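You operate a simulated robot arm through the tools that you are given. There is no shell and no other tool. Be economical: measure what you need, move in short steps, check, and stop when the job is done.

You run a simulated two-armed robot. Do the job below in one go: nothing can be reset, and whatever is moved stays where it is left.

## Task
Put the M20 steel ring from the middle bench on top of the square wooden block and the M6 steel ring on the top of the die cabinet. Lift the yellow tank lid open. The order is free.

Only the result counts: the job must be done as asked and must still hold three seconds after the hand-in. Knocking over, shifting, dropping, spilling or breaking anything else fails it. A push-on lid holds only when it is set on centred and level and pressed home; a screw cap is set on level and turned clockwise until tight.

## Robot
Two 7-joint arms with two-finger parallel grippers on one trunk, on a base that drives. Base frame: it is fixed to the floor where the robot stands at the start and does not move with it; the origin is under the middle of the robot, x ahead of it, y to its left, z up; the surface under the hand at the start is at about z = 850. Units: mm, rad, N and s.
The left shoulder is at the start at [20, 113, 1222], the right one opposite. With the tool pointing down near the work surface each hand reaches from about 220 to 600 mm from the robot's upright axis, wherever it stands, measured 20 degrees to its own side. Places, roughly: square wooden block (6x6x4 cm) [1000, 300, 900]; top of the die cabinet (16x64 cm) [-2220, 120, 900]; yellow tank lid [2400, 7300, 1000]. Payload 1.57 kg a hand.
Tool frame (each hand has its own): the origin (TCP) lies between the finger pads and is the grasp point; the fingertips stand 30 mm ahead of it; z points along the fingers, y is the line along which they close. Largest opening 80 mm; finger width 17, thickness 12; the body of the gripper, 40 by 82 mm, starts 80 mm behind the TCP.
Orientation is told as [roll, pitch, yaw] about the base's x, y, z axes, in that order, counted from this pose: with the fingers straight down and closing along the base's y, the tool's x points along the base's -x, its y along +y and its z along -z.

## Interface
- The arms move only by the tool play_rows. It takes "left_steps", "right_steps" or both (then of equal length, played together; a hand with none holds still); each is a list of rows, each an object of numbers (a shift or turn left out is 0, a gripper value left out holds the last): "dx", "dy", "dz": the shift along the tool's x, y, z in mm; "rx", "ry", "rz": the turn, a rotation vector about the tool's x, y, z in rad; "claw": the gripper command, from -1 (fully open) to 1 (shut), values between in proportion. In form: [{"dx": .., "dy": .., "dz": .., "rx": .., "ry": .., "rz": .., "claw": ..}, ...]. A call has 1 to 10 rows; each row shifts and turns the commanded pose from where the row before left it, along the tool's axes as they then stand. Each row takes 0.2 s and may step no farther than 50 mm and 0.15 rad from the row before; otherwise, or with a gripper value out of range, the whole call is refused. Where a pose cannot be reached the arm comes as near as it can. A force on the tool above 40 N (or 10 N above the force at the start of the call, whichever is more), or a blocked arm, ends the call early, and 0.2 s more pass. Each finger travels about 45 mm/s and halts on what it meets, pressing with about 25 N; the grip force reading is that of the motor and also rises with nothing between the fingers. The clock runs only during rows and for 0.2 s after the last one: add rows that do not move to give the fingers time. The reply holds the time, the measured pose of the TCP, the force on the tool along the base axes, the opening and the grip force, in the units named above and with some noise, with the torque about the TCP (base axes, N m) and any sound that the robot's microphone picked up.
- Cameras (640 x 400 px; columns grow to the right, rows downward): "scene" is now at [96.1, -1, 1343.1]; the picture's right is [-0.00, -1.00, 0.00], its down [-0.63, 0.00, -0.78] and it looks along [0.78, -0.00, -0.63] (base axes); focal length 287 px, centre (320, 200). "left" rides on the left gripper at [72, 7, -122] in its tool frame; the picture's right is [-0.09, 1.00, 0.00], its down [-0.84, -0.08, -0.54] and it looks along [-0.54, -0.05, 0.84] (tool axes); focal length 238 px, centre (320, 200). "right" rides on the right gripper at [72, -7, -122] in its tool frame; the picture's right is [0.09, 1.00, 0.00], its down [-0.84, 0.08, -0.54] and it looks along [-0.54, 0.05, 0.84] (tool axes); focal length 238 px, centre (320, 200). There is no depth. A picture from a camera that has moved, and an enlarged one, comes with that camera's place and axes in the base frame and with its lens.
- capture(camera): a new picture of that camera. It takes no simulated time.
- move_column(by): slides the trunk up (or, below 0, down) by that many mm; the arms and the scene camera ride with it, the base frame stays. It gives what a move gives, with no picture.
- drive_base(legs): drives the robot by 1 to 6 legs, each [ahead, left, turn to the left] in mm, mm and rad, along the robot's own axes; the way and the turn of a leg run together, so that a leg with both is an arc; at most 1500 mm and 3.142 rad a leg. The arms and the cameras ride along, it lands a little off, and it stops where it bumps. It gives what a move gives.
- head_to(pan, tilt): turns the head with the scene camera to pan (to the left, within 1.396 rad either way) and tilt (down, from -0.506 to 1.204), counted from straight ahead of the robot. It gives what a move gives.
- close_up(camera, box): a new picture of the part [left, top, right, bottom] of that camera's present view, enlarged. It takes no simulated time.
- hand_in(): hands the job in; it is judged then, once.

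Work in short steps. Places have to be worked out from the pictures, the camera data and where the tool is seen: move nearer, look again, correct. Check each grasp and each placing, and mend what went wrong. You have 165 turns and 138 pictures in all, those below and enlarged ones among them. Open the grippers and draw the arms clear of the work before you hand the job in, unless the task says otherwise; then end with one line.

The tools are called after "Call:" as name(argument=value, ...) on one line, values as JSON. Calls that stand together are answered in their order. play_rows: Moves the arms, as the interface text tells. Its arguments: {"type":"object","properties":{"left_steps":{"type":"array"},"right_steps":{"type":"array"}},"required":[]} The other tools are called the same way: move_column (by) slides the trunk up or down; drive_base (legs) drives the base; head_to (pan, tilt) turns the head that bears the scene camera; capture (camera) takes a picture; close_up (camera, box) takes an enlarged picture of a part of a camera's view; hand_in () hands the job in.

At the start:

```text
time_s: 0.0
left_position: [432.8, 165.4, 1150.5]
left_tool_rot: [0.001, 0.0, 0.002]
left_contact_force: [-0.3, -0.5, 0.5]
left_wrist_torque: [-0.02, 0.02, -0.02]
left_gripper_width: 80.0
left_grasp_force: 0.1
right_position: [387.3, -214.5, 1133.6]
right_tool_rot: [-0.002, 0.001, 0.0]
right_contact_force: [-0.2, 0.5, -1.2]
right_wrist_torque: [0.01, -0.02, 0.01]
right_gripper_width: 79.9
right_grasp_force: 0.1
trunk travel left (down, up): [-275.0, 295.0]
robot x, y, heading: [-0.9, 6.7, -0.001]
head pan, tilt: [0.0, 0.677]
```

scene: 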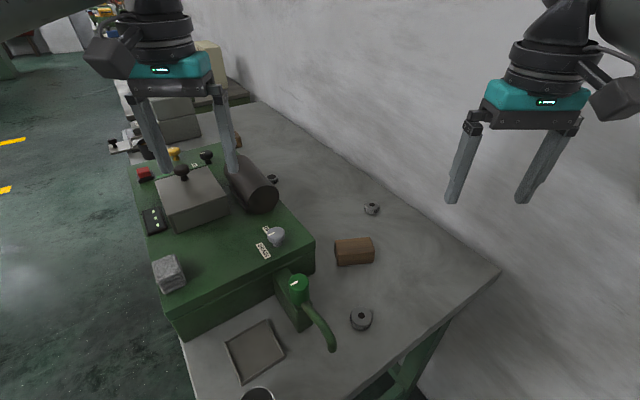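
right: 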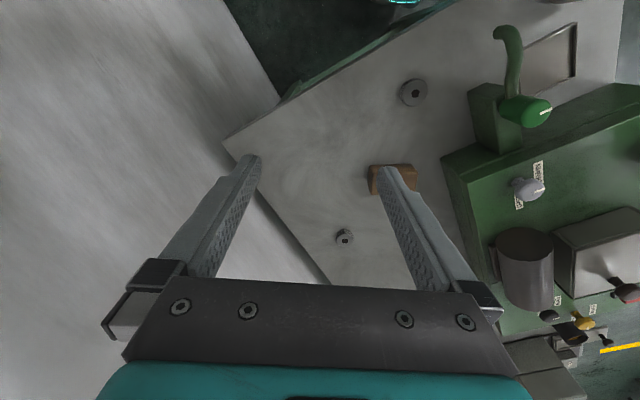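
left: 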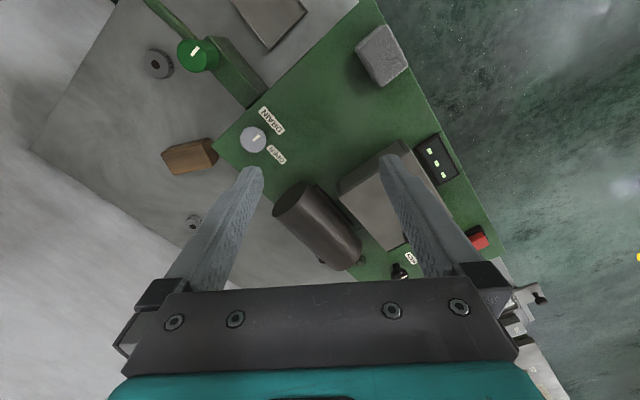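

The bench shows several ring-like parts, and I need to tell them apart. I'll enlarge those parts of the scene view first.

Call:
close_up(camera="scene", box=[320, 180, 420, 340])

Call:
close_up(camera="scene", box=[100, 80, 300, 205])

Call:
close_up(camera="right", box=[320, 60, 448, 260])

```text
2.50 times, centred on (370, 260) of scene
camera zoom: at [96.1, -1.0, 1343.1], right [0.0, -1.0, 0.0], down [-0.63, 0.0, -0.78], along [0.78, 0.0, -0.63], focal length 716 px, centre (195, 50)
```

zoom: 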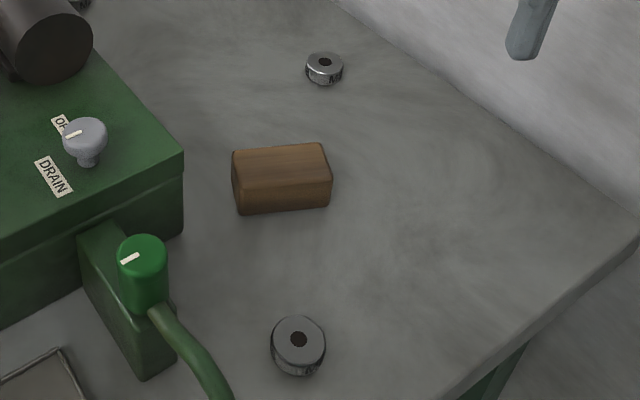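

```text
3.20 times, centred on (200, 142) of scene
camera zoom: at [96.1, -1.0, 1343.1], right [0.0, -1.0, 0.0], down [-0.63, 0.0, -0.78], along [0.78, 0.0, -0.63], focal length 917 px, centre (704, 384)
```

zoom: 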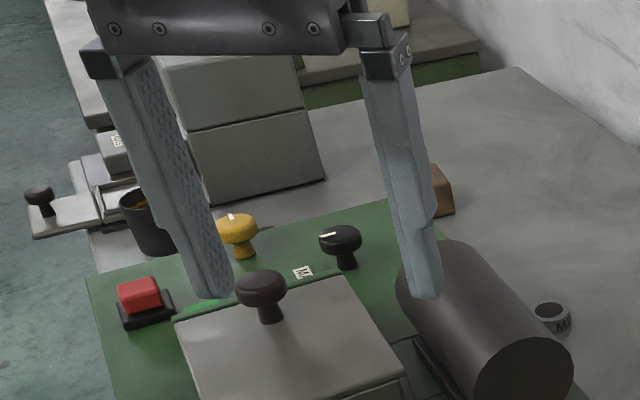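

```text
2.00 times, centred on (384, 160) of right
camera zoom: at [314.1, -221.4, 1255.3], right [-0.09, 1.0, 0.0], down [0.84, 0.08, 0.54], along [0.54, 0.05, -0.84], focal length 477 px, centre (192, 280)
```

zoom: 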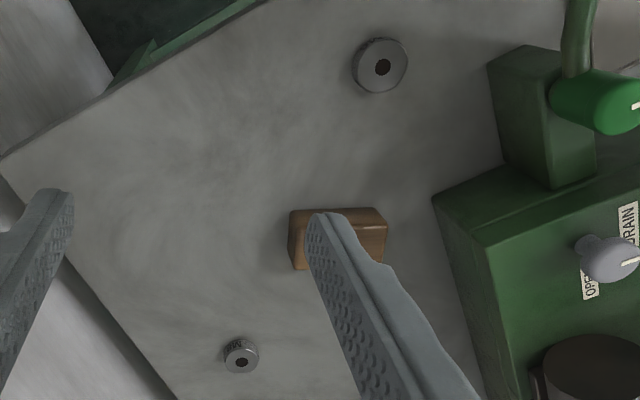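

Each ring seems to have a size marked on its side. I'll enlarge each one as far as possible to read it.

Call:
close_up(camera="scene", box=[345, 303, 377, 335])

Call:
close_up(camera="scene", box=[358, 196, 386, 218])

Call:
close_up(camera="scene", box=[260, 168, 284, 190])

Call:
close_up(camera="right", box=[330, 222, 360, 250])

Call:
close_up(camera="right", box=[392, 72, 432, 112])

```text
12.50 times, centred on (361, 319) of scene
camera zoom: at [96.1, -1.0, 1343.1], right [0.0, -1.0, 0.0], down [-0.63, 0.0, -0.78], along [0.78, 0.0, -0.63], focal length 3582 px, centre (-192, -1288)
```

zoom: 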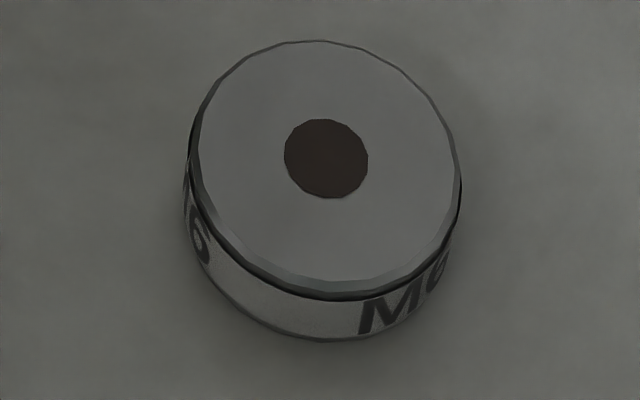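

```text
16.00 times, centred on (372, 207) of scene
camera zoom: at [96.1, -1.0, 1343.1], right [0.0, -1.0, 0.0], down [-0.63, 0.0, -0.78], along [0.78, 0.0, -0.63], focal length 4585 px, centre (-512, 88)
```

zoom: 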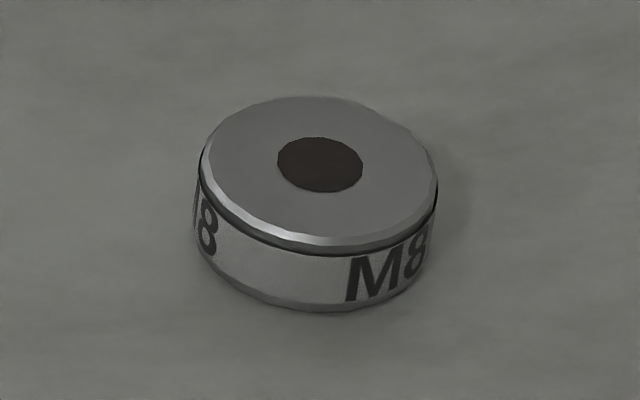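

```text
16.00 times, centred on (272, 179) of scene
camera zoom: at [96.1, -1.0, 1343.1], right [0.0, -1.0, 0.0], down [-0.63, 0.0, -0.78], along [0.78, 0.0, -0.63], focal length 4585 px, centre (1088, 536)
```

zoom: 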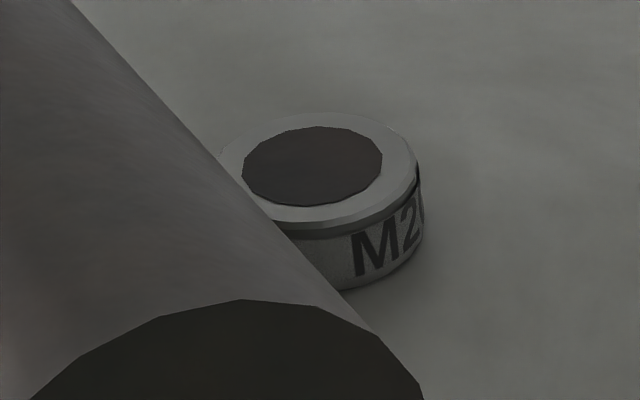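

```text
14.29 times, centred on (345, 236) of right
camera zoom: at [314.1, -221.4, 1255.3], right [-0.09, 1.0, 0.0], down [0.84, 0.08, 0.54], along [0.54, 0.05, -0.84], focal length 3405 px, centre (-37, -314)
```

zoom: 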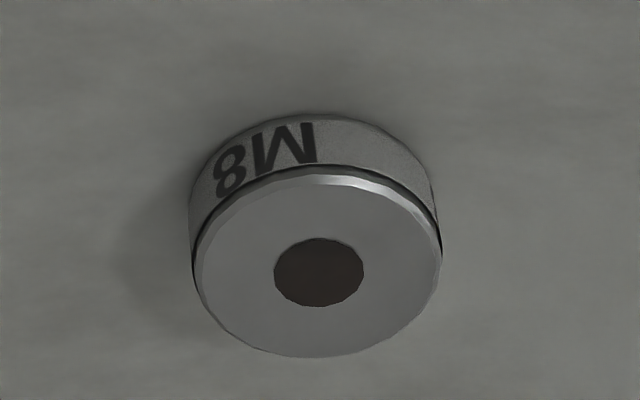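

```text
10.00 times, centred on (412, 92) of right
camera zoom: at [314.1, -221.4, 1255.3], right [-0.09, 1.0, 0.0], down [0.84, 0.08, 0.54], along [0.54, 0.05, -0.84], focal length 2384 px, centre (-600, 1280)
```

zoom: 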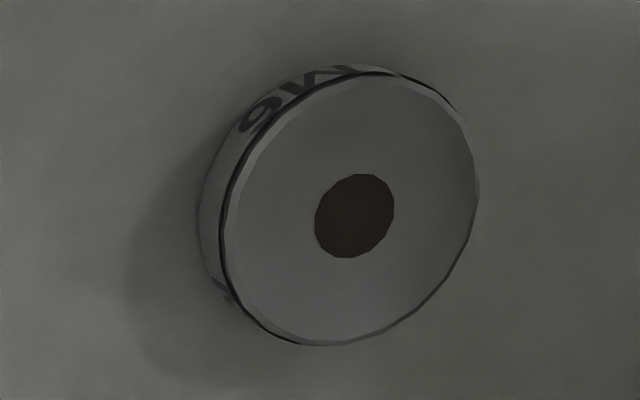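

A reads M6, B reads M8 and the far one reads M2?, which is probably M20. I'll survey the surroundings with the head before planning the drives.

Call:
head_to(pan=0.9, tilt=0.3)

Call:
capture(camera="scene")

Call:
head_to(pan=0.2, tilt=0.35)

Call:
capture(camera="scene")

```text
time_s: 1.2
left_position: [432.5, 166.1, 1151.6]
left_tool_rot: [0.0, 0.0, 0.002]
left_contact_force: [0.8, -0.6, 0.2]
left_wrist_torque: [-0.03, 0.02, -0.05]
left_gripper_width: 80.0
left_grasp_force: 0.0
right_position: [387.3, -216.4, 1134.1]
right_tool_rot: [0.001, 0.0, 0.001]
right_contact_force: [0.2, -0.1, 0.5]
right_wrist_torque: [0.02, -0.02, -0.01]
right_gripper_width: 80.1
right_grasp_force: 0.0
trunk travel left (down, up): [-275.0, 295.0]
robot x, y, heading: [-0.9, 2.2, -0.003]
head pan, tilt: [0.901, 0.3]
```

```text
126 pictures are left
camera scene: at [68.4, 72.1, 1377.3], right [0.78, -0.62, 0.0], down [-0.18, -0.23, -0.96], along [0.59, 0.75, -0.3], focal length 287 px, centre (320, 200)
```

scene: 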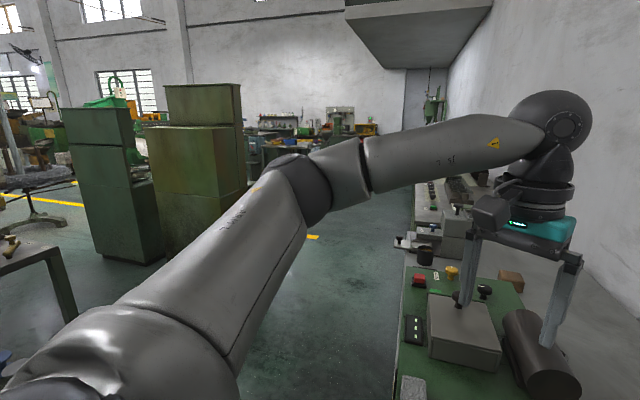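

```text
time_s: 2.3
left_position: [431.7, 165.3, 1150.1]
left_tool_rot: [0.0, 0.002, 0.0]
left_contact_force: [-0.3, -0.8, -0.7]
left_wrist_torque: [-0.01, -0.01, 0.0]
left_gripper_width: 80.0
left_grasp_force: 0.0
right_position: [386.7, -215.9, 1133.1]
right_tool_rot: [0.0, -0.001, 0.0]
right_contact_force: [0.9, 0.4, 0.5]
right_wrist_torque: [-0.01, -0.04, -0.01]
right_gripper_width: 80.0
right_grasp_force: 0.0
trunk travel left (down, up): [-275.0, 295.0]
robot x, y, heading: [-1.5, 1.4, -0.003]
head pan, tilt: [0.201, 0.351]
```

```text
125 pictures are left
camera scene: at [101.5, 17.7, 1372.6], right [0.2, -0.98, 0.0], down [-0.34, -0.07, -0.94], along [0.92, 0.19, -0.34], focal length 287 px, centre (320, 200)
```

scene: 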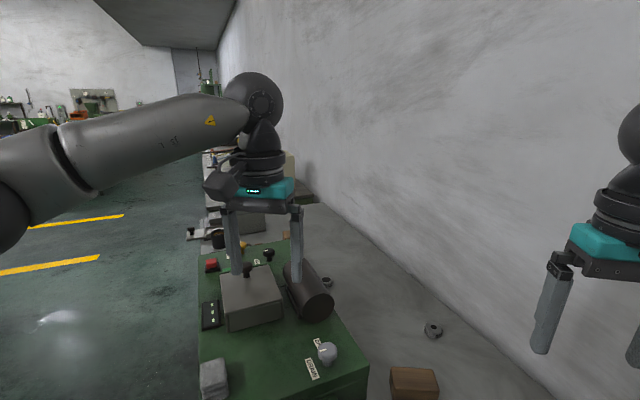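

The M6 ring is at about (358, -73) in both views, beside the green pipe. I'll bring the right hand above it and turn it so the fingers close along base x and stay clear of the pipe.

Call:
play_rows(right_steps=[{"dx": 10, "dy": 45, "dz": 40}, {"dx": 10, "dy": 45, "dz": 40}, {"dx": 10, "dy": 45, "dz": 20}, {"rz": -0.15}, {"rz": -0.15}, {"rz": -0.15}, {"rz": -0.15}, {"rz": -0.15}, {"rz": -0.15, "claw": -0.6}])

Call:
play_rows(right_steps=[{"rz": -0.15}, {"rz": -0.15}, {"rz": -0.15}, {"rz": -0.15}, {"rz": -0.07}, {"dx": 0}])

Call:
capture(camera="right")

```text
refused: row 1 steps farther than a row can; nothing moved
```

```text
time_s: 3.7
left_position: [433.3, 164.9, 1149.9]
left_tool_rot: [0.0, -0.001, 0.002]
left_contact_force: [0.8, 0.2, 0.7]
left_wrist_torque: [-0.01, 0.01, -0.02]
left_gripper_width: 80.2
left_grasp_force: 0.0
right_position: [386.5, -215.5, 1133.9]
right_tool_rot: [0.0, -0.001, 0.67]
right_contact_force: [-0.2, -0.3, -0.5]
right_wrist_torque: [0.0, -0.03, 0.0]
right_gripper_width: 80.1
right_grasp_force: 0.0
trunk travel left (down, up): [-275.0, 295.0]
robot x, y, heading: [1.7, -1.7, -0.001]
head pan, tilt: [0.201, 0.351]
```

```text
124 pictures are left
camera right: at [334.0, -264.6, 1255.4], right [-0.69, 0.72, 0.0], down [0.61, 0.58, 0.54], along [0.39, 0.37, -0.84], focal length 238 px, centre (320, 200)
```

right: 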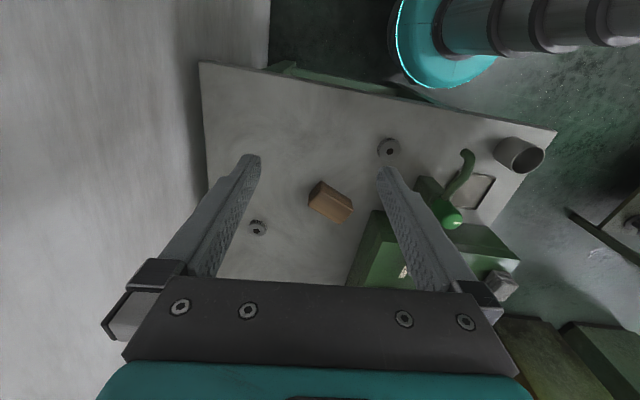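

The first call was refused because its step was too long, so only the turn was done (yaw 0.67). I'll finish the turn and then shift over the ring.

Call:
play_rows(right_steps=[{"rz": -0.15}, {"rz": -0.15}, {"rz": -0.15}, {"rz": -0.15}, {"rz": -0.15}, {"rz": -0.15, "claw": -0.6}, {"dx": -35.5, "dy": 7, "dz": 30}, {"dx": -35.5, "dy": 7, "dz": 30}, {"dx": -35.5, "dy": 7, "dz": 30}, {"dx": -35.5, "dy": 7, "dz": 20}])

Call:
capture(camera="right")

```text
time_s: 5.9
left_position: [431.3, 167.3, 1150.3]
left_tool_rot: [0.0, 0.0, 0.003]
left_contact_force: [-0.4, 0.0, 0.1]
left_wrist_torque: [0.02, -0.02, -0.02]
left_gripper_width: 80.1
left_grasp_force: 0.1
right_position: [229.9, 40.7, 1020.2]
right_tool_rot: [0.002, 0.0, 1.568]
right_contact_force: [-0.5, 0.6, 0.4]
right_wrist_torque: [-0.03, 0.01, 0.02]
right_gripper_width: 63.9
right_grasp_force: 0.1
right hand out of reach, approached as far as the arm can: row 1, 2, 3, 4, 5, 6
trunk travel left (down, up): [-275.0, 295.0]
robot x, y, heading: [3.0, -0.6, -0.002]
head pan, tilt: [0.201, 0.351]
```

```text
123 pictures are left
camera right: at [235.7, -30.9, 1142.0], right [-1.0, -0.09, 0.0], down [-0.08, 0.84, 0.54], along [-0.05, 0.54, -0.84], focal length 238 px, centre (320, 200)
```

right: 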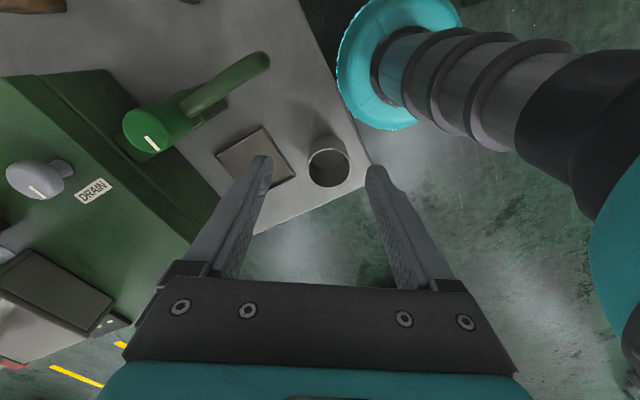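

The hand drifted to (230, 41) because the turn passed out of reach, but its yaw is now 1.57. I'll shift to (358, -73) and check reach as I go.

Call:
play_rows(right_steps=[{"dx": 28, "dy": -32}, {"dx": 28, "dy": -32}, {"dx": 29, "dy": -32}, {"dx": 29, "dy": -32}, {}])

Call:
capture(camera="right")

```text
time_s: 7.1
left_position: [432.4, 164.3, 1149.8]
left_tool_rot: [0.001, 0.001, 0.002]
left_contact_force: [0.1, 0.2, -0.6]
left_wrist_torque: [0.02, 0.01, 0.0]
left_gripper_width: 80.1
left_grasp_force: 0.1
right_position: [286.8, -9.3, 1020.6]
right_tool_rot: [0.001, 0.001, 1.57]
right_contact_force: [-0.3, 0.0, 0.3]
right_wrist_torque: [-0.02, -0.01, -0.05]
right_gripper_width: 64.1
right_grasp_force: 0.2
right hand out of reach, approached as far as the arm can: row 2, 3, 4
trunk travel left (down, up): [-275.0, 295.0]
robot x, y, heading: [0.0, 0.3, 0.004]
head pan, tilt: [0.201, 0.351]
```

```text
122 pictures are left
camera right: at [293.0, -80.4, 1143.2], right [-1.0, -0.09, 0.0], down [-0.08, 0.84, 0.54], along [-0.05, 0.54, -0.84], focal length 238 px, centre (320, 200)
```

right: 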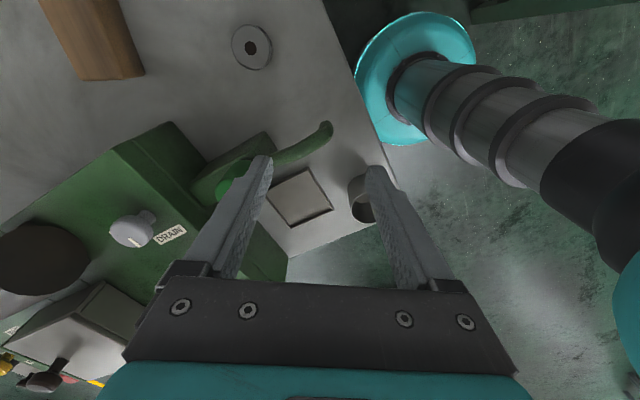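

Yaw +1.57 is a wrist limit there. Yaw 0.67 also keeps the fingers well clear of the pipe, so I'll turn back to that and move over the ring.

Call:
play_rows(right_steps=[{"rz": 0.15}, {"rz": 0.15}, {"rz": 0.15}, {"rz": 0.15}, {"rz": 0.15}, {"rz": 0.15}, {"dx": -8, "dy": -47}, {"dx": -8, "dy": -47}, {}])

Call:
capture(camera="right")

```text
time_s: 9.1
left_position: [431.8, 165.2, 1151.2]
left_tool_rot: [-0.001, 0.001, 0.002]
left_contact_force: [-0.3, 0.1, 0.5]
left_wrist_torque: [-0.02, -0.03, 0.0]
left_gripper_width: 79.9
left_grasp_force: 0.0
right_position: [362.7, -72.0, 1018.8]
right_tool_rot: [0.001, 0.0, 0.671]
right_contact_force: [0.7, -0.4, -0.3]
right_wrist_torque: [-0.01, 0.02, 0.01]
right_gripper_width: 64.1
right_grasp_force: 0.0
trunk travel left (down, up): [-275.0, 295.0]
robot x, y, heading: [1.3, 3.2, -0.003]
head pan, tilt: [0.201, 0.351]
```

```text
121 pictures are left
camera right: at [308.8, -121.3, 1141.1], right [-0.69, 0.72, 0.0], down [0.61, 0.58, 0.54], along [0.39, 0.37, -0.84], focal length 238 px, centre (320, 200)
```

right: 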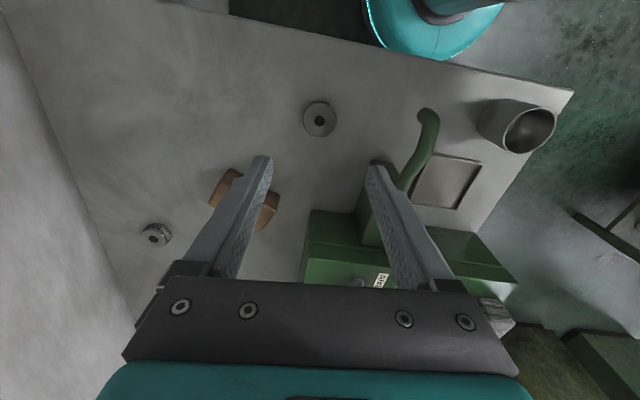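

The ring is at (357.6, -75) against a TCP of (363, -72). I'll correct that and descend most of the way.

Call:
play_rows(right_steps=[{"dx": 6, "dy": 0.7, "dz": 35}, {"dz": 35}, {"dz": 35}, {"dz": 12}, {}])

Call:
capture(camera="right")

```text
time_s: 10.3
left_position: [432.6, 165.3, 1150.8]
left_tool_rot: [0.0, 0.0, 0.001]
left_contact_force: [-0.3, 0.2, 0.8]
left_wrist_torque: [-0.01, 0.03, 0.01]
left_gripper_width: 80.1
left_grasp_force: 0.0
right_position: [353.4, -75.2, 902.8]
right_tool_rot: [0.0, -0.001, 0.671]
right_contact_force: [-0.4, 0.5, 0.6]
right_wrist_torque: [-0.01, -0.01, 0.0]
right_gripper_width: 63.8
right_grasp_force: 0.1
trunk travel left (down, up): [-275.0, 295.0]
robot x, y, heading: [2.7, -1.3, 0.002]
head pan, tilt: [0.201, 0.351]
```

```text
120 pictures are left
camera right: at [301.4, -124.4, 1025.1], right [-0.69, 0.72, 0.0], down [0.61, 0.58, 0.54], along [0.39, 0.37, -0.84], focal length 238 px, centre (320, 200)
```

right: 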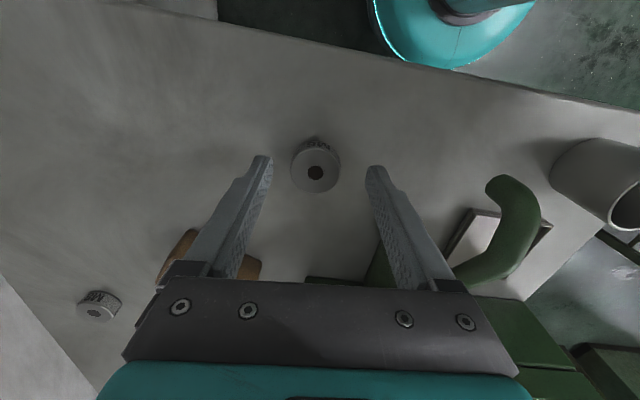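

The ring centre is at (360, -74). I'll make a small correction, descend the last 19 mm and close.

Call:
play_rows(right_steps=[{"dx": -5, "dy": -2.5, "dz": 10}, {"dz": 9}, {}, {"claw": 1}, {"claw": 1}, {"claw": 1}, {"claw": 1}])

Call:
capture(camera="right")

```text
time_s: 11.9
left_position: [432.6, 165.0, 1150.0]
left_tool_rot: [0.0, -0.001, 0.002]
left_contact_force: [0.1, 0.9, -0.4]
left_wrist_torque: [-0.04, 0.01, -0.01]
left_gripper_width: 80.2
left_grasp_force: 0.2
right_position: [360.2, -73.5, 885.8]
right_tool_rot: [0.001, -0.001, 0.671]
right_contact_force: [0.1, -0.1, -0.1]
right_wrist_torque: [0.04, -0.03, 0.02]
right_gripper_width: 36.7
right_grasp_force: 25.4
trunk travel left (down, up): [-275.0, 295.0]
robot x, y, heading: [3.6, -0.9, -0.002]
head pan, tilt: [0.201, 0.351]
```

```text
119 pictures are left
camera right: at [307.3, -122.4, 1006.9], right [-0.69, 0.72, 0.0], down [0.61, 0.58, 0.54], along [0.39, 0.37, -0.84], focal length 238 px, centre (320, 200)
```

right: 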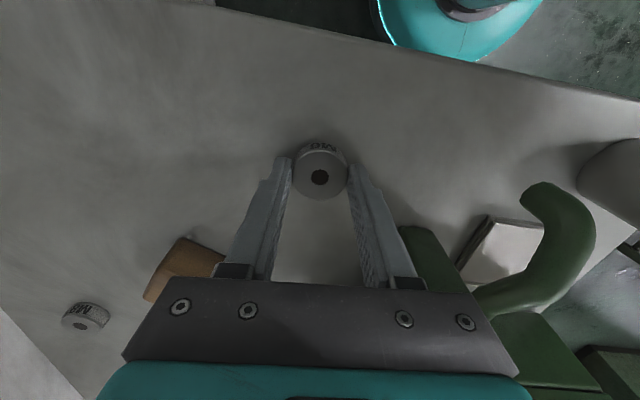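

Gripped at 36.7 mm width. Before lifting, I'll check the marking.

Call:
close_up(camera="right", box=[290, 135, 350, 205])

```text
5.71 times, centred on (320, 170) of right
camera zoom: at [307.3, -122.4, 1006.9], right [-0.69, 0.72, 0.0], down [0.61, 0.58, 0.54], along [0.39, 0.37, -0.84], focal length 1362 px, centre (320, 371)
```

zoom: 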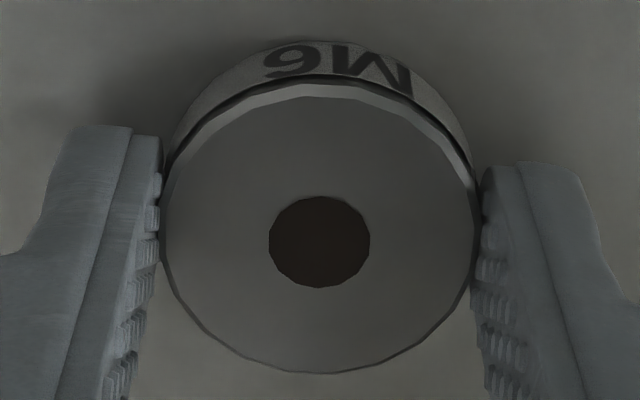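

It is M6. I'll lift it 200 mm, then back away from the bench and turn toward the cabinet.

Call:
play_rows(right_steps=[{"dz": -40}, {"dz": -40}, {"dz": -40}, {"dz": -40}, {"dz": -40}])

Call:
drive_base(legs=[[-500, 0, 0]])

Call:
drive_base(legs=[[0, 0, 3.1]])

Call:
head_to(pan=0.0, tilt=0.45)

Call:
capture(camera="scene")

```text
time_s: 13.1
left_position: [431.3, 165.6, 1150.6]
left_tool_rot: [0.0, 0.001, 0.002]
left_contact_force: [0.2, -0.3, -0.1]
left_wrist_torque: [0.02, -0.04, -0.03]
left_gripper_width: 79.9
left_grasp_force: 0.1
right_position: [359.6, -73.2, 1082.5]
right_tool_rot: [0.0, 0.0, 0.672]
right_contact_force: [0.0, 0.3, 0.4]
right_wrist_torque: [0.03, 0.01, -0.02]
right_gripper_width: 0.0
right_grasp_force: 21.0
trunk travel left (down, up): [-275.0, 295.0]
robot x, y, heading: [-3.4, -3.2, -0.005]
head pan, tilt: [0.201, 0.351]
```

```text
time_s: 16.0
left_position: [-74.5, 165.2, 1152.1]
left_tool_rot: [0.0, 0.0, 0.004]
left_contact_force: [0.3, -0.4, 0.0]
left_wrist_torque: [0.04, -0.03, 0.02]
left_gripper_width: 80.0
left_grasp_force: 0.1
right_position: [-146.3, -72.7, 1082.4]
right_tool_rot: [0.0, 0.0, 0.669]
right_contact_force: [-1.0, -0.3, 0.2]
right_wrist_torque: [0.0, -0.03, 0.02]
right_gripper_width: 0.0
right_grasp_force: 21.3
trunk travel left (down, up): [-275.0, 295.0]
robot x, y, heading: [-502.9, 2.6, -0.003]
head pan, tilt: [0.201, 0.351]
```

```text
time_s: 23.8
left_position: [-935.0, -175.5, 1150.6]
left_tool_rot: [0.001, -0.001, -3.122]
left_contact_force: [0.2, 0.2, -0.5]
left_wrist_torque: [0.02, 0.0, 0.03]
left_gripper_width: 79.8
left_grasp_force: 0.1
right_position: [-869.6, 65.7, 1082.6]
right_tool_rot: [-0.001, 0.001, -2.451]
right_contact_force: [0.2, 0.4, -0.5]
right_wrist_torque: [0.04, 0.0, -0.02]
right_gripper_width: 0.0
right_grasp_force: 21.1
trunk travel left (down, up): [-275.0, 295.0]
robot x, y, heading: [-505.6, -1.2, -3.121]
head pan, tilt: [0.201, 0.351]
```

```text
time_s: 24.6
left_position: [-935.1, -174.2, 1150.3]
left_tool_rot: [-0.002, 0.001, -3.121]
left_contact_force: [0.8, 0.0, 0.3]
left_wrist_torque: [0.02, -0.02, 0.0]
left_gripper_width: 80.2
left_grasp_force: 0.1
right_position: [-869.0, 67.1, 1081.6]
right_tool_rot: [-0.001, 0.001, -2.453]
right_contact_force: [-0.5, 0.2, 0.4]
right_wrist_torque: [0.01, 0.02, -0.01]
right_gripper_width: 0.1
right_grasp_force: 21.3
trunk travel left (down, up): [-275.0, 295.0]
robot x, y, heading: [-505.7, -0.9, -3.119]
head pan, tilt: [0.0, 0.45]
```

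```text
117 pictures are left
camera scene: at [-608.0, -3.4, 1363.4], right [-0.02, 1.0, 0.0], down [0.43, 0.01, -0.9], along [-0.9, -0.02, -0.43], focal length 287 px, centre (320, 200)
```

scene: 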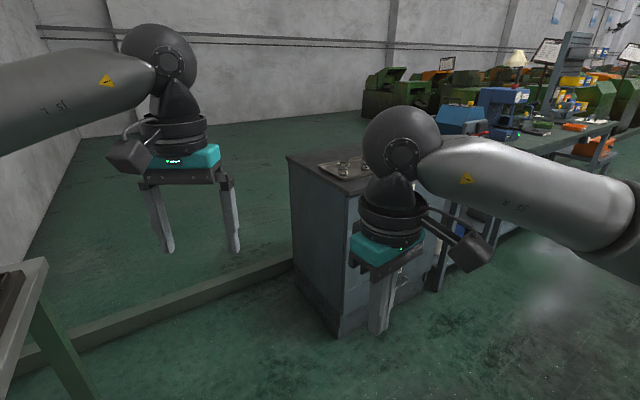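

The grip width read 0 after the lift, so the ring slipped out and is most likely still on the bench. I'll drive back and look before going on.

Call:
drive_base(legs=[[0, 0, 3.121]])

Call:
head_to(pan=0.0, tilt=0.677)

Call:
drive_base(legs=[[490, 0, 0]])

Call:
capture(camera="scene")

Call:
capture(camera="right")

```text
time_s: 32.1
left_position: [-64.1, 135.3, 1150.4]
left_tool_rot: [0.001, -0.001, -0.067]
left_contact_force: [-0.3, -0.1, 0.2]
left_wrist_torque: [-0.05, -0.02, 0.04]
left_gripper_width: 80.2
left_grasp_force: 0.0
right_position: [-151.0, -98.9, 1082.3]
right_tool_rot: [0.001, 0.0, 0.599]
right_contact_force: [-0.1, 0.2, 0.5]
right_wrist_torque: [0.02, 0.01, 0.04]
right_gripper_width: 0.3
right_grasp_force: 21.9
trunk travel left (down, up): [-275.0, 295.0]
robot x, y, heading: [-509.5, 0.0, -0.068]
head pan, tilt: [0.0, 0.45]
```

```text
time_s: 32.9
left_position: [-63.2, 135.4, 1150.4]
left_tool_rot: [0.0, 0.0, -0.068]
left_contact_force: [0.6, -0.1, 0.2]
left_wrist_torque: [-0.01, -0.02, -0.01]
left_gripper_width: 80.1
left_grasp_force: 0.1
right_position: [-150.8, -98.8, 1082.1]
right_tool_rot: [0.001, -0.001, 0.6]
right_contact_force: [-0.4, -0.1, 1.0]
right_wrist_torque: [-0.01, 0.02, 0.01]
right_gripper_width: 0.3
right_grasp_force: 20.9
trunk travel left (down, up): [-275.0, 295.0]
robot x, y, heading: [-504.3, 0.4, -0.068]
head pan, tilt: [0.0, 0.677]
```

```text
time_s: 35.7
left_position: [421.4, 95.9, 1151.6]
left_tool_rot: [-0.002, -0.001, -0.075]
left_contact_force: [0.2, -0.1, 0.6]
left_wrist_torque: [0.0, 0.02, -0.02]
left_gripper_width: 80.0
left_grasp_force: 0.1
right_position: [331.0, -135.7, 1081.9]
right_tool_rot: [0.0, 0.0, 0.592]
right_contact_force: [0.5, -1.6, -0.1]
right_wrist_torque: [0.01, 0.01, 0.0]
right_gripper_width: 0.0
right_grasp_force: 21.2
trunk travel left (down, up): [-275.0, 295.0]
robot x, y, heading: [-23.4, -35.6, -0.076]
head pan, tilt: [0.0, 0.677]
```

```text
116 pictures are left
camera scene: at [72.9, -44.0, 1343.1], right [-0.08, -1.0, 0.0], down [-0.63, 0.05, -0.78], along [0.78, -0.06, -0.63], focal length 287 px, centre (320, 200)
```

scene: 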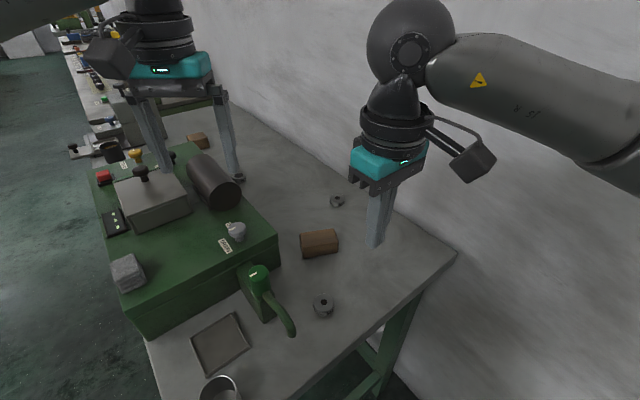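

```text
115 pictures are left
camera right: at [274.5, -181.5, 1204.0], right [-0.63, 0.77, 0.0], down [0.65, 0.53, 0.54], along [0.42, 0.34, -0.84], focal length 238 px, centre (320, 200)
```

right: 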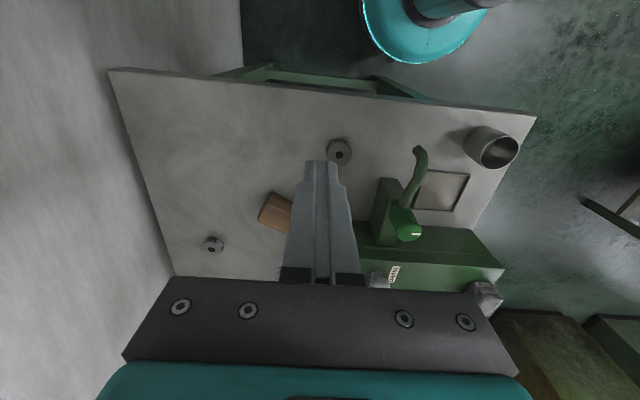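

The ring is still upright at about (359, -79). The first grip was too shallow, so I'll return above it, open, and this time go lower.

Call:
play_rows(right_steps=[{"dx": -28, "dy": 16, "claw": -0.5}, {"dx": -27, "dy": 16}, {"dz": 45}, {"dz": 45}, {"dz": 45}, {"dz": 35}, {}])

Call:
capture(camera="right")

```text
time_s: 37.3
left_position: [420.9, 95.6, 1150.2]
left_tool_rot: [0.0, 0.001, -0.074]
left_contact_force: [0.2, -0.4, 0.6]
left_wrist_torque: [0.02, -0.01, -0.01]
left_gripper_width: 79.9
left_grasp_force: 0.1
right_position: [357.1, -80.3, 913.3]
right_tool_rot: [-0.001, 0.0, 0.594]
right_contact_force: [1.0, -0.4, -0.5]
right_wrist_torque: [-0.03, 0.03, 0.05]
right_gripper_width: 60.1
right_grasp_force: 0.0
trunk travel left (down, up): [-275.0, 295.0]
robot x, y, heading: [-24.2, -36.8, -0.073]
head pan, tilt: [0.0, 0.677]
```

```text
114 pictures are left
camera right: at [300.4, -125.2, 1035.7], right [-0.63, 0.77, 0.0], down [0.65, 0.53, 0.54], along [0.42, 0.34, -0.84], focal length 238 px, centre (320, 200)
```

right: 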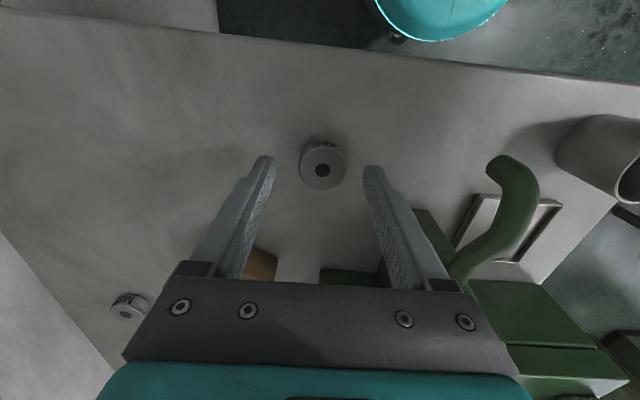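

The ring is centred at (361, -75). I'll centre on it, then probe downward in small steps toward bench contact.

Call:
play_rows(right_steps=[{"dx": -6, "dy": 2.7, "dz": 15}, {"dz": 11}, {"dz": 3}, {"dz": 2}, {}])

```text
time_s: 38.5
left_position: [420.9, 95.8, 1150.4]
left_tool_rot: [0.002, -0.001, -0.075]
left_contact_force: [0.6, -0.1, 0.1]
left_wrist_torque: [0.02, 0.0, -0.04]
left_gripper_width: 80.0
left_grasp_force: 0.1
right_position: [362.0, -74.4, 880.9]
right_tool_rot: [0.0, 0.0, 0.594]
right_contact_force: [-0.2, -0.2, 0.0]
right_wrist_torque: [-0.04, -0.02, -0.01]
right_gripper_width: 60.1
right_grasp_force: 0.1
trunk travel left (down, up): [-275.0, 295.0]
robot x, y, heading: [-24.3, -33.6, -0.072]
head pan, tilt: [0.0, 0.677]
```

No contact yet at tip height 851, so I'll keep probing in 2 mm steps.

Call:
play_rows(right_steps=[{"dz": 2}, {}, {"dz": 2}, {}, {"dz": 2}, {}])

Call:
close_up(camera="right", box=[240, 110, 400, 230])

```text
time_s: 39.7
left_position: [418.3, 95.8, 1150.9]
left_tool_rot: [0.0, -0.001, -0.074]
left_contact_force: [-0.7, 0.6, -0.2]
left_wrist_torque: [-0.02, 0.06, -0.04]
left_gripper_width: 79.9
left_grasp_force: 0.0
right_position: [362.2, -73.2, 881.0]
right_tool_rot: [0.0, -0.002, 0.594]
right_contact_force: [-7.2, -4.9, 13.7]
right_wrist_torque: [-0.19, 0.38, -0.08]
right_gripper_width: 59.8
right_grasp_force: 0.0
trunk travel left (down, up): [-275.0, 295.0]
robot x, y, heading: [-23.8, -35.9, -0.077]
head pan, tilt: [0.0, 0.677]
stopped in row 5 (right hand): the force on the tool passed its limit at 42 N (the readings are from after the stop); the commanded pose is now the measured one
```

```text
3.33 times, centred on (320, 170) of right
camera zoom: at [305.4, -119.1, 1001.8], right [-0.63, 0.77, 0.0], down [0.65, 0.53, 0.54], along [0.42, 0.34, -0.84], focal length 794 px, centre (320, 300)
```

zoom: 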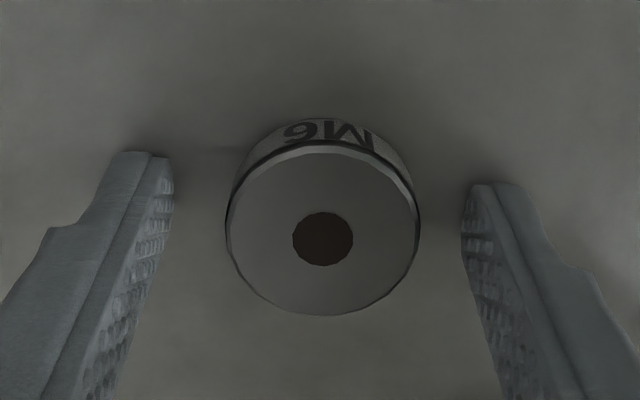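

The bench is at z≈850 and the hand is centred on the ring. I'll close here, wait longer, then lift slowly and check.

Call:
play_rows(right_steps=[{"dz": -1.5}, {"claw": 1}, {"claw": 1}, {"claw": 1}, {"claw": 1}, {"claw": 1}, {"dz": -3}, {"dz": -4}, {"dz": -5}])

Call:
close_up(camera="right", box=[240, 110, 400, 230])

```text
time_s: 41.7
left_position: [421.0, 96.3, 1150.2]
left_tool_rot: [0.001, 0.0, -0.076]
left_contact_force: [-0.3, 0.3, -0.1]
left_wrist_torque: [0.0, 0.02, 0.0]
left_gripper_width: 79.9
left_grasp_force: 0.1
right_position: [364.1, -73.9, 892.2]
right_tool_rot: [0.002, -0.005, 0.592]
right_contact_force: [0.0, 0.4, -0.2]
right_wrist_torque: [0.0, 0.0, 0.0]
right_gripper_width: 36.9
right_grasp_force: 25.1
trunk travel left (down, up): [-275.0, 295.0]
robot x, y, heading: [-22.1, -39.1, -0.081]
head pan, tilt: [0.0, 0.677]
```

```text
3.33 times, centred on (320, 170) of right
camera zoom: at [307.3, -118.7, 1013.9], right [-0.63, 0.77, 0.0], down [0.65, 0.53, 0.55], along [0.42, 0.34, -0.84], focal length 794 px, centre (320, 300)
```

zoom: 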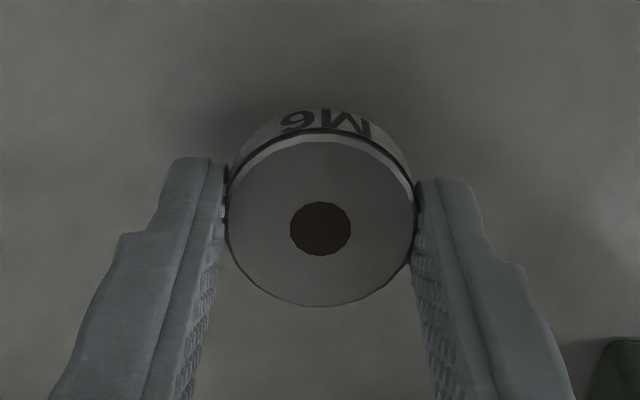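

The ring kept its place relative to the fingers, so it is lifted. I'll continue slowly.

Call:
play_rows(right_steps=[{"dz": -8}, {"dz": -10}, {"dz": -12}, {"dz": -15}, {"dz": -15}, {"dz": -15}, {"dz": -15}, {"dz": -15}, {"dz": -10}, {}])

Call:
capture(camera="right")

```text
time_s: 43.9
left_position: [421.0, 95.8, 1150.0]
left_tool_rot: [0.0, 0.0, -0.075]
left_contact_force: [-0.1, -0.3, 0.1]
left_wrist_torque: [0.0, 0.03, -0.01]
left_gripper_width: 80.2
left_grasp_force: 0.1
right_position: [361.8, -74.0, 1007.0]
right_tool_rot: [0.0, -0.005, 0.595]
right_contact_force: [-0.1, 0.1, -1.1]
right_wrist_torque: [0.0, 0.0, 0.0]
right_gripper_width: 37.0
right_grasp_force: 24.9
trunk travel left (down, up): [-275.0, 295.0]
robot x, y, heading: [-22.8, -31.9, -0.076]
head pan, tilt: [0.0, 0.677]
```

```text
111 pictures are left
camera right: at [305.0, -119.1, 1129.5], right [-0.63, 0.77, 0.0], down [0.65, 0.53, 0.55], along [0.42, 0.34, -0.84], focal length 238 px, centre (320, 200)
```

right: 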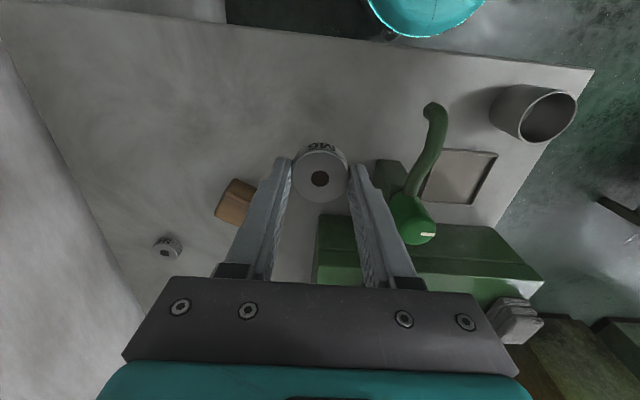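

The M6 ring is held. I'll raise it a little more, then back off, turn and drive toward the cabinet, checking the grip at each leg.

Call:
play_rows(right_steps=[{"dz": -12}, {"dz": -15}, {"dz": -15}, {"dz": -15}, {"dz": -8}, {}])

Call:
drive_base(legs=[[-480, 0, 0]])

Call:
drive_base(legs=[[0, 0, 3.14], [700, 0, 0]])

Call:
head_to(pan=0, tilt=0.6)

Call:
capture(camera="scene")

```text
time_s: 45.3
left_position: [419.8, 95.6, 1150.3]
left_tool_rot: [0.0, -0.001, -0.075]
left_contact_force: [-0.6, -0.3, 0.5]
left_wrist_torque: [-0.01, 0.01, -0.05]
left_gripper_width: 80.2
left_grasp_force: 0.1
right_position: [363.1, -72.6, 1072.8]
right_tool_rot: [0.0, -0.004, 0.594]
right_contact_force: [-0.1, -0.1, -0.7]
right_wrist_torque: [0.0, 0.0, 0.01]
right_gripper_width: 36.8
right_grasp_force: 25.2
trunk travel left (down, up): [-275.0, 295.0]
robot x, y, heading: [-23.2, -37.0, -0.077]
head pan, tilt: [0.0, 0.677]
```

```text
time_s: 48.2
left_position: [-58.5, 134.5, 1150.0]
left_tool_rot: [0.0, 0.0, -0.069]
left_contact_force: [0.6, -0.3, -0.3]
left_wrist_torque: [0.03, 0.01, 0.0]
left_gripper_width: 80.1
left_grasp_force: 0.0
right_position: [-113.9, -35.3, 1072.3]
right_tool_rot: [0.001, -0.004, 0.6]
right_contact_force: [0.2, -0.2, -1.1]
right_wrist_torque: [0.01, -0.03, 0.01]
right_gripper_width: 36.7
right_grasp_force: 25.2
trunk travel left (down, up): [-275.0, 295.0]
robot x, y, heading: [-498.1, -0.2, -0.073]
head pan, tilt: [0.0, 0.677]
```

```text
time_s: 59.3
left_position: [-1635.8, -98.7, 1149.9]
left_tool_rot: [0.0, 0.0, 3.084]
left_contact_force: [0.1, 1.1, -0.2]
left_wrist_torque: [0.0, 0.03, -0.01]
left_gripper_width: 80.0
left_grasp_force: 0.0
right_position: [-1581.1, 73.3, 1073.1]
right_tool_rot: [0.0, -0.004, -2.531]
right_contact_force: [0.8, 0.8, -0.9]
right_wrist_torque: [0.0, 0.0, 0.02]
right_gripper_width: 36.8
right_grasp_force: 24.7
trunk travel left (down, up): [-275.0, 295.0]
robot x, y, heading: [-1195.3, 41.5, 3.083]
head pan, tilt: [0.0, 0.677]
```

```text
time_s: 60.0
left_position: [-1635.0, -98.0, 1150.7]
left_tool_rot: [-0.001, -0.001, 3.084]
left_contact_force: [-0.4, 0.7, -0.9]
left_wrist_torque: [0.01, 0.0, 0.03]
left_gripper_width: 80.1
left_grasp_force: 0.0
right_position: [-1581.1, 72.4, 1073.6]
right_tool_rot: [0.0, -0.005, -2.531]
right_contact_force: [0.0, 0.0, -0.6]
right_wrist_torque: [0.0, -0.01, -0.03]
right_gripper_width: 37.0
right_grasp_force: 25.0
trunk travel left (down, up): [-275.0, 295.0]
robot x, y, heading: [-1193.8, 41.3, 3.08]
head pan, tilt: [0.0, 0.6]
```

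```text
110 pictures are left
camera scene: at [-1291.8, 46.6, 1349.8], right [0.06, 1.0, 0.0], down [0.56, -0.03, -0.82], along [-0.82, 0.05, -0.57], focal length 287 px, centre (320, 200)
```

scene: 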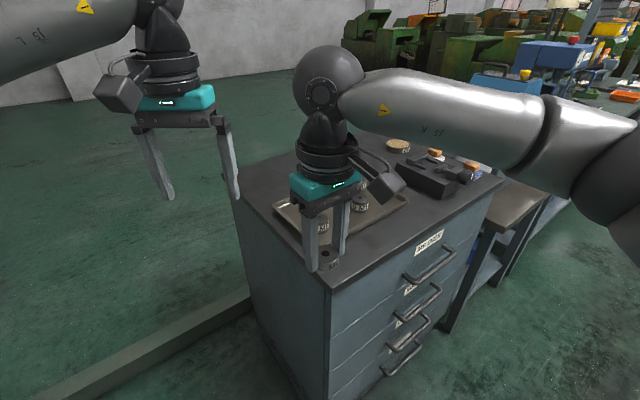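

The M6 is still held. I'll read the cabinet's labels and check its top before deciding where to set the ring.

Call:
close_up(camera="scene", box=[370, 210, 490, 310])

Call:
close_up(camera="scene", box=[220, 120, 510, 300])

Call:
capture(camera="right")

Call:
capture(camera="left")

```text
4.00 times, centred on (430, 260) of scene
camera zoom: at [-1291.8, 46.6, 1349.8], right [0.06, 1.0, 0.0], down [0.56, -0.03, -0.82], along [-0.82, 0.05, -0.57], focal length 1146 px, centre (-120, -40)
```

zoom: 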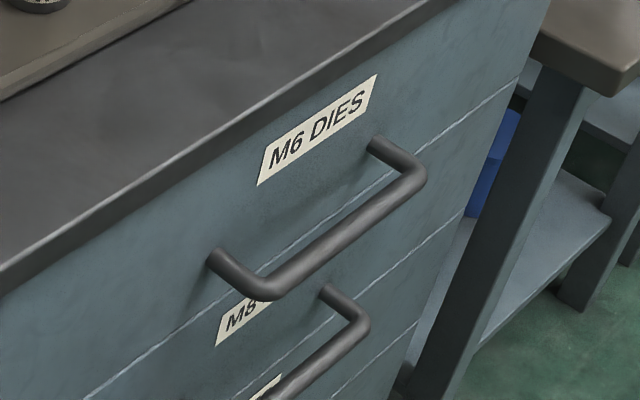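

```text
2.21 times, centred on (365, 210) of scene
camera zoom: at [-1291.8, 46.6, 1349.8], right [0.06, 1.0, 0.0], down [0.56, -0.03, -0.82], along [-0.82, 0.05, -0.57], focal length 632 px, centre (221, 178)
```

zoom: 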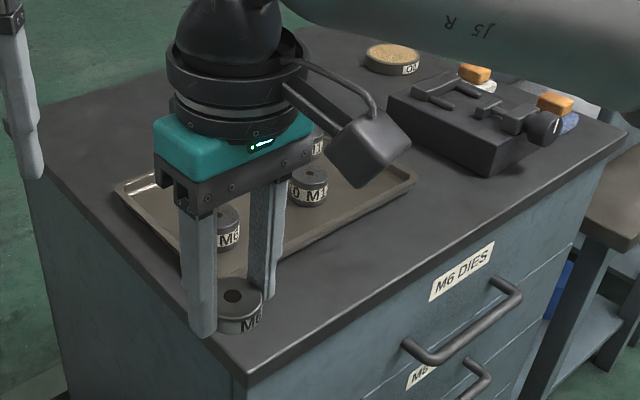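

```text
107 pictures are left
camera right: at [-1525.9, 120.2, 1194.1], right [0.65, -0.76, 0.0], down [-0.64, -0.54, 0.55], along [-0.42, -0.35, -0.84], focal length 238 px, centre (320, 200)
```

right: 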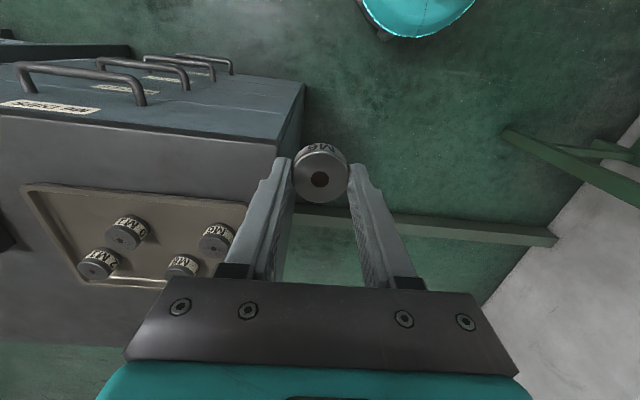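

```text
106 pictures are left
camera left: at [-1563.8, -108.6, 1273.1], right [-0.15, -0.99, 0.0], down [-0.83, 0.12, 0.54], along [-0.54, 0.08, -0.84], focal length 238 px, centre (320, 200)
```

left: 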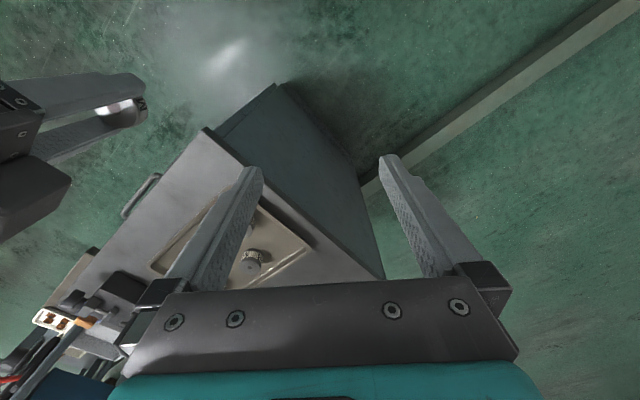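

The cabinet top is at z≈900, and its free strip lies at the back behind the tray. I'll approach its left end, between the corner and the floor curb, and drive there in two legs and a turn.

Call:
drive_base(legs=[[262, 388, 0], [280, 50, 0], [0, 0, -0.45]])

Call:
capture(camera="scene")

Call:
capture(camera="right")

```text
time_s: 65.7
left_position: [-2211.0, -300.0, 1150.8]
left_tool_rot: [0.001, 0.001, 2.627]
left_contact_force: [0.0, 0.8, -0.5]
left_wrist_torque: [-0.02, 0.04, 0.01]
left_gripper_width: 80.0
left_grasp_force: 0.0
right_position: [-2088.7, -172.2, 1073.7]
right_tool_rot: [0.0, -0.005, -2.986]
right_contact_force: [1.3, -0.3, -1.9]
right_wrist_torque: [-0.05, 0.0, -0.01]
right_gripper_width: 36.7
right_grasp_force: 24.4
trunk travel left (down, up): [-275.0, 295.0]
robot x, y, heading: [-1751.2, -367.5, 2.623]
head pan, tilt: [0.0, 0.6]
```

```text
105 pictures are left
camera scene: at [-1839.7, -322.3, 1349.8], right [0.49, 0.87, 0.0], down [0.49, -0.28, -0.83], along [-0.72, 0.41, -0.56], focal length 287 px, centre (320, 200)
```

scene: 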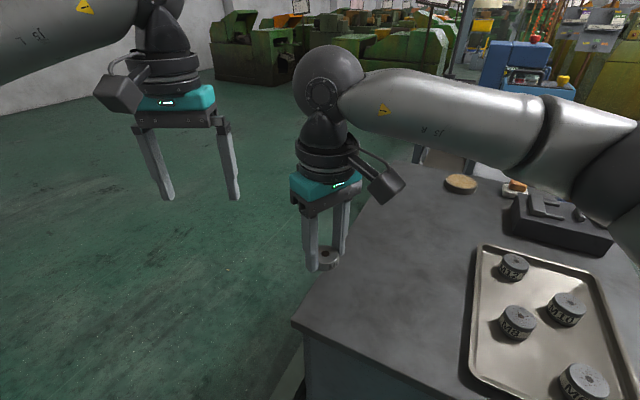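

```text
104 pictures are left
camera right: at [-2018.2, -153.3, 1194.1], right [0.24, -0.97, 0.0], down [-0.81, -0.2, 0.55], along [-0.53, -0.13, -0.84], focal length 238 px, centre (320, 200)
```

right: 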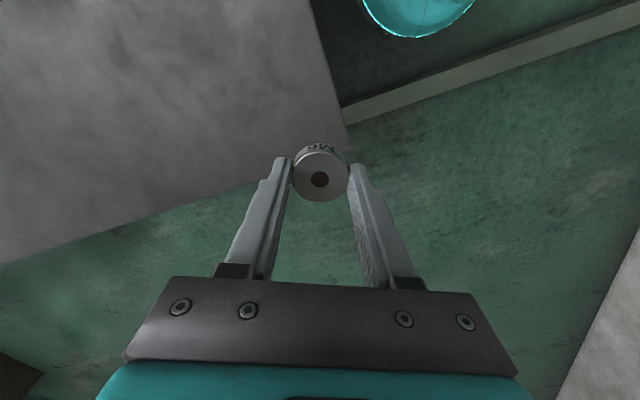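

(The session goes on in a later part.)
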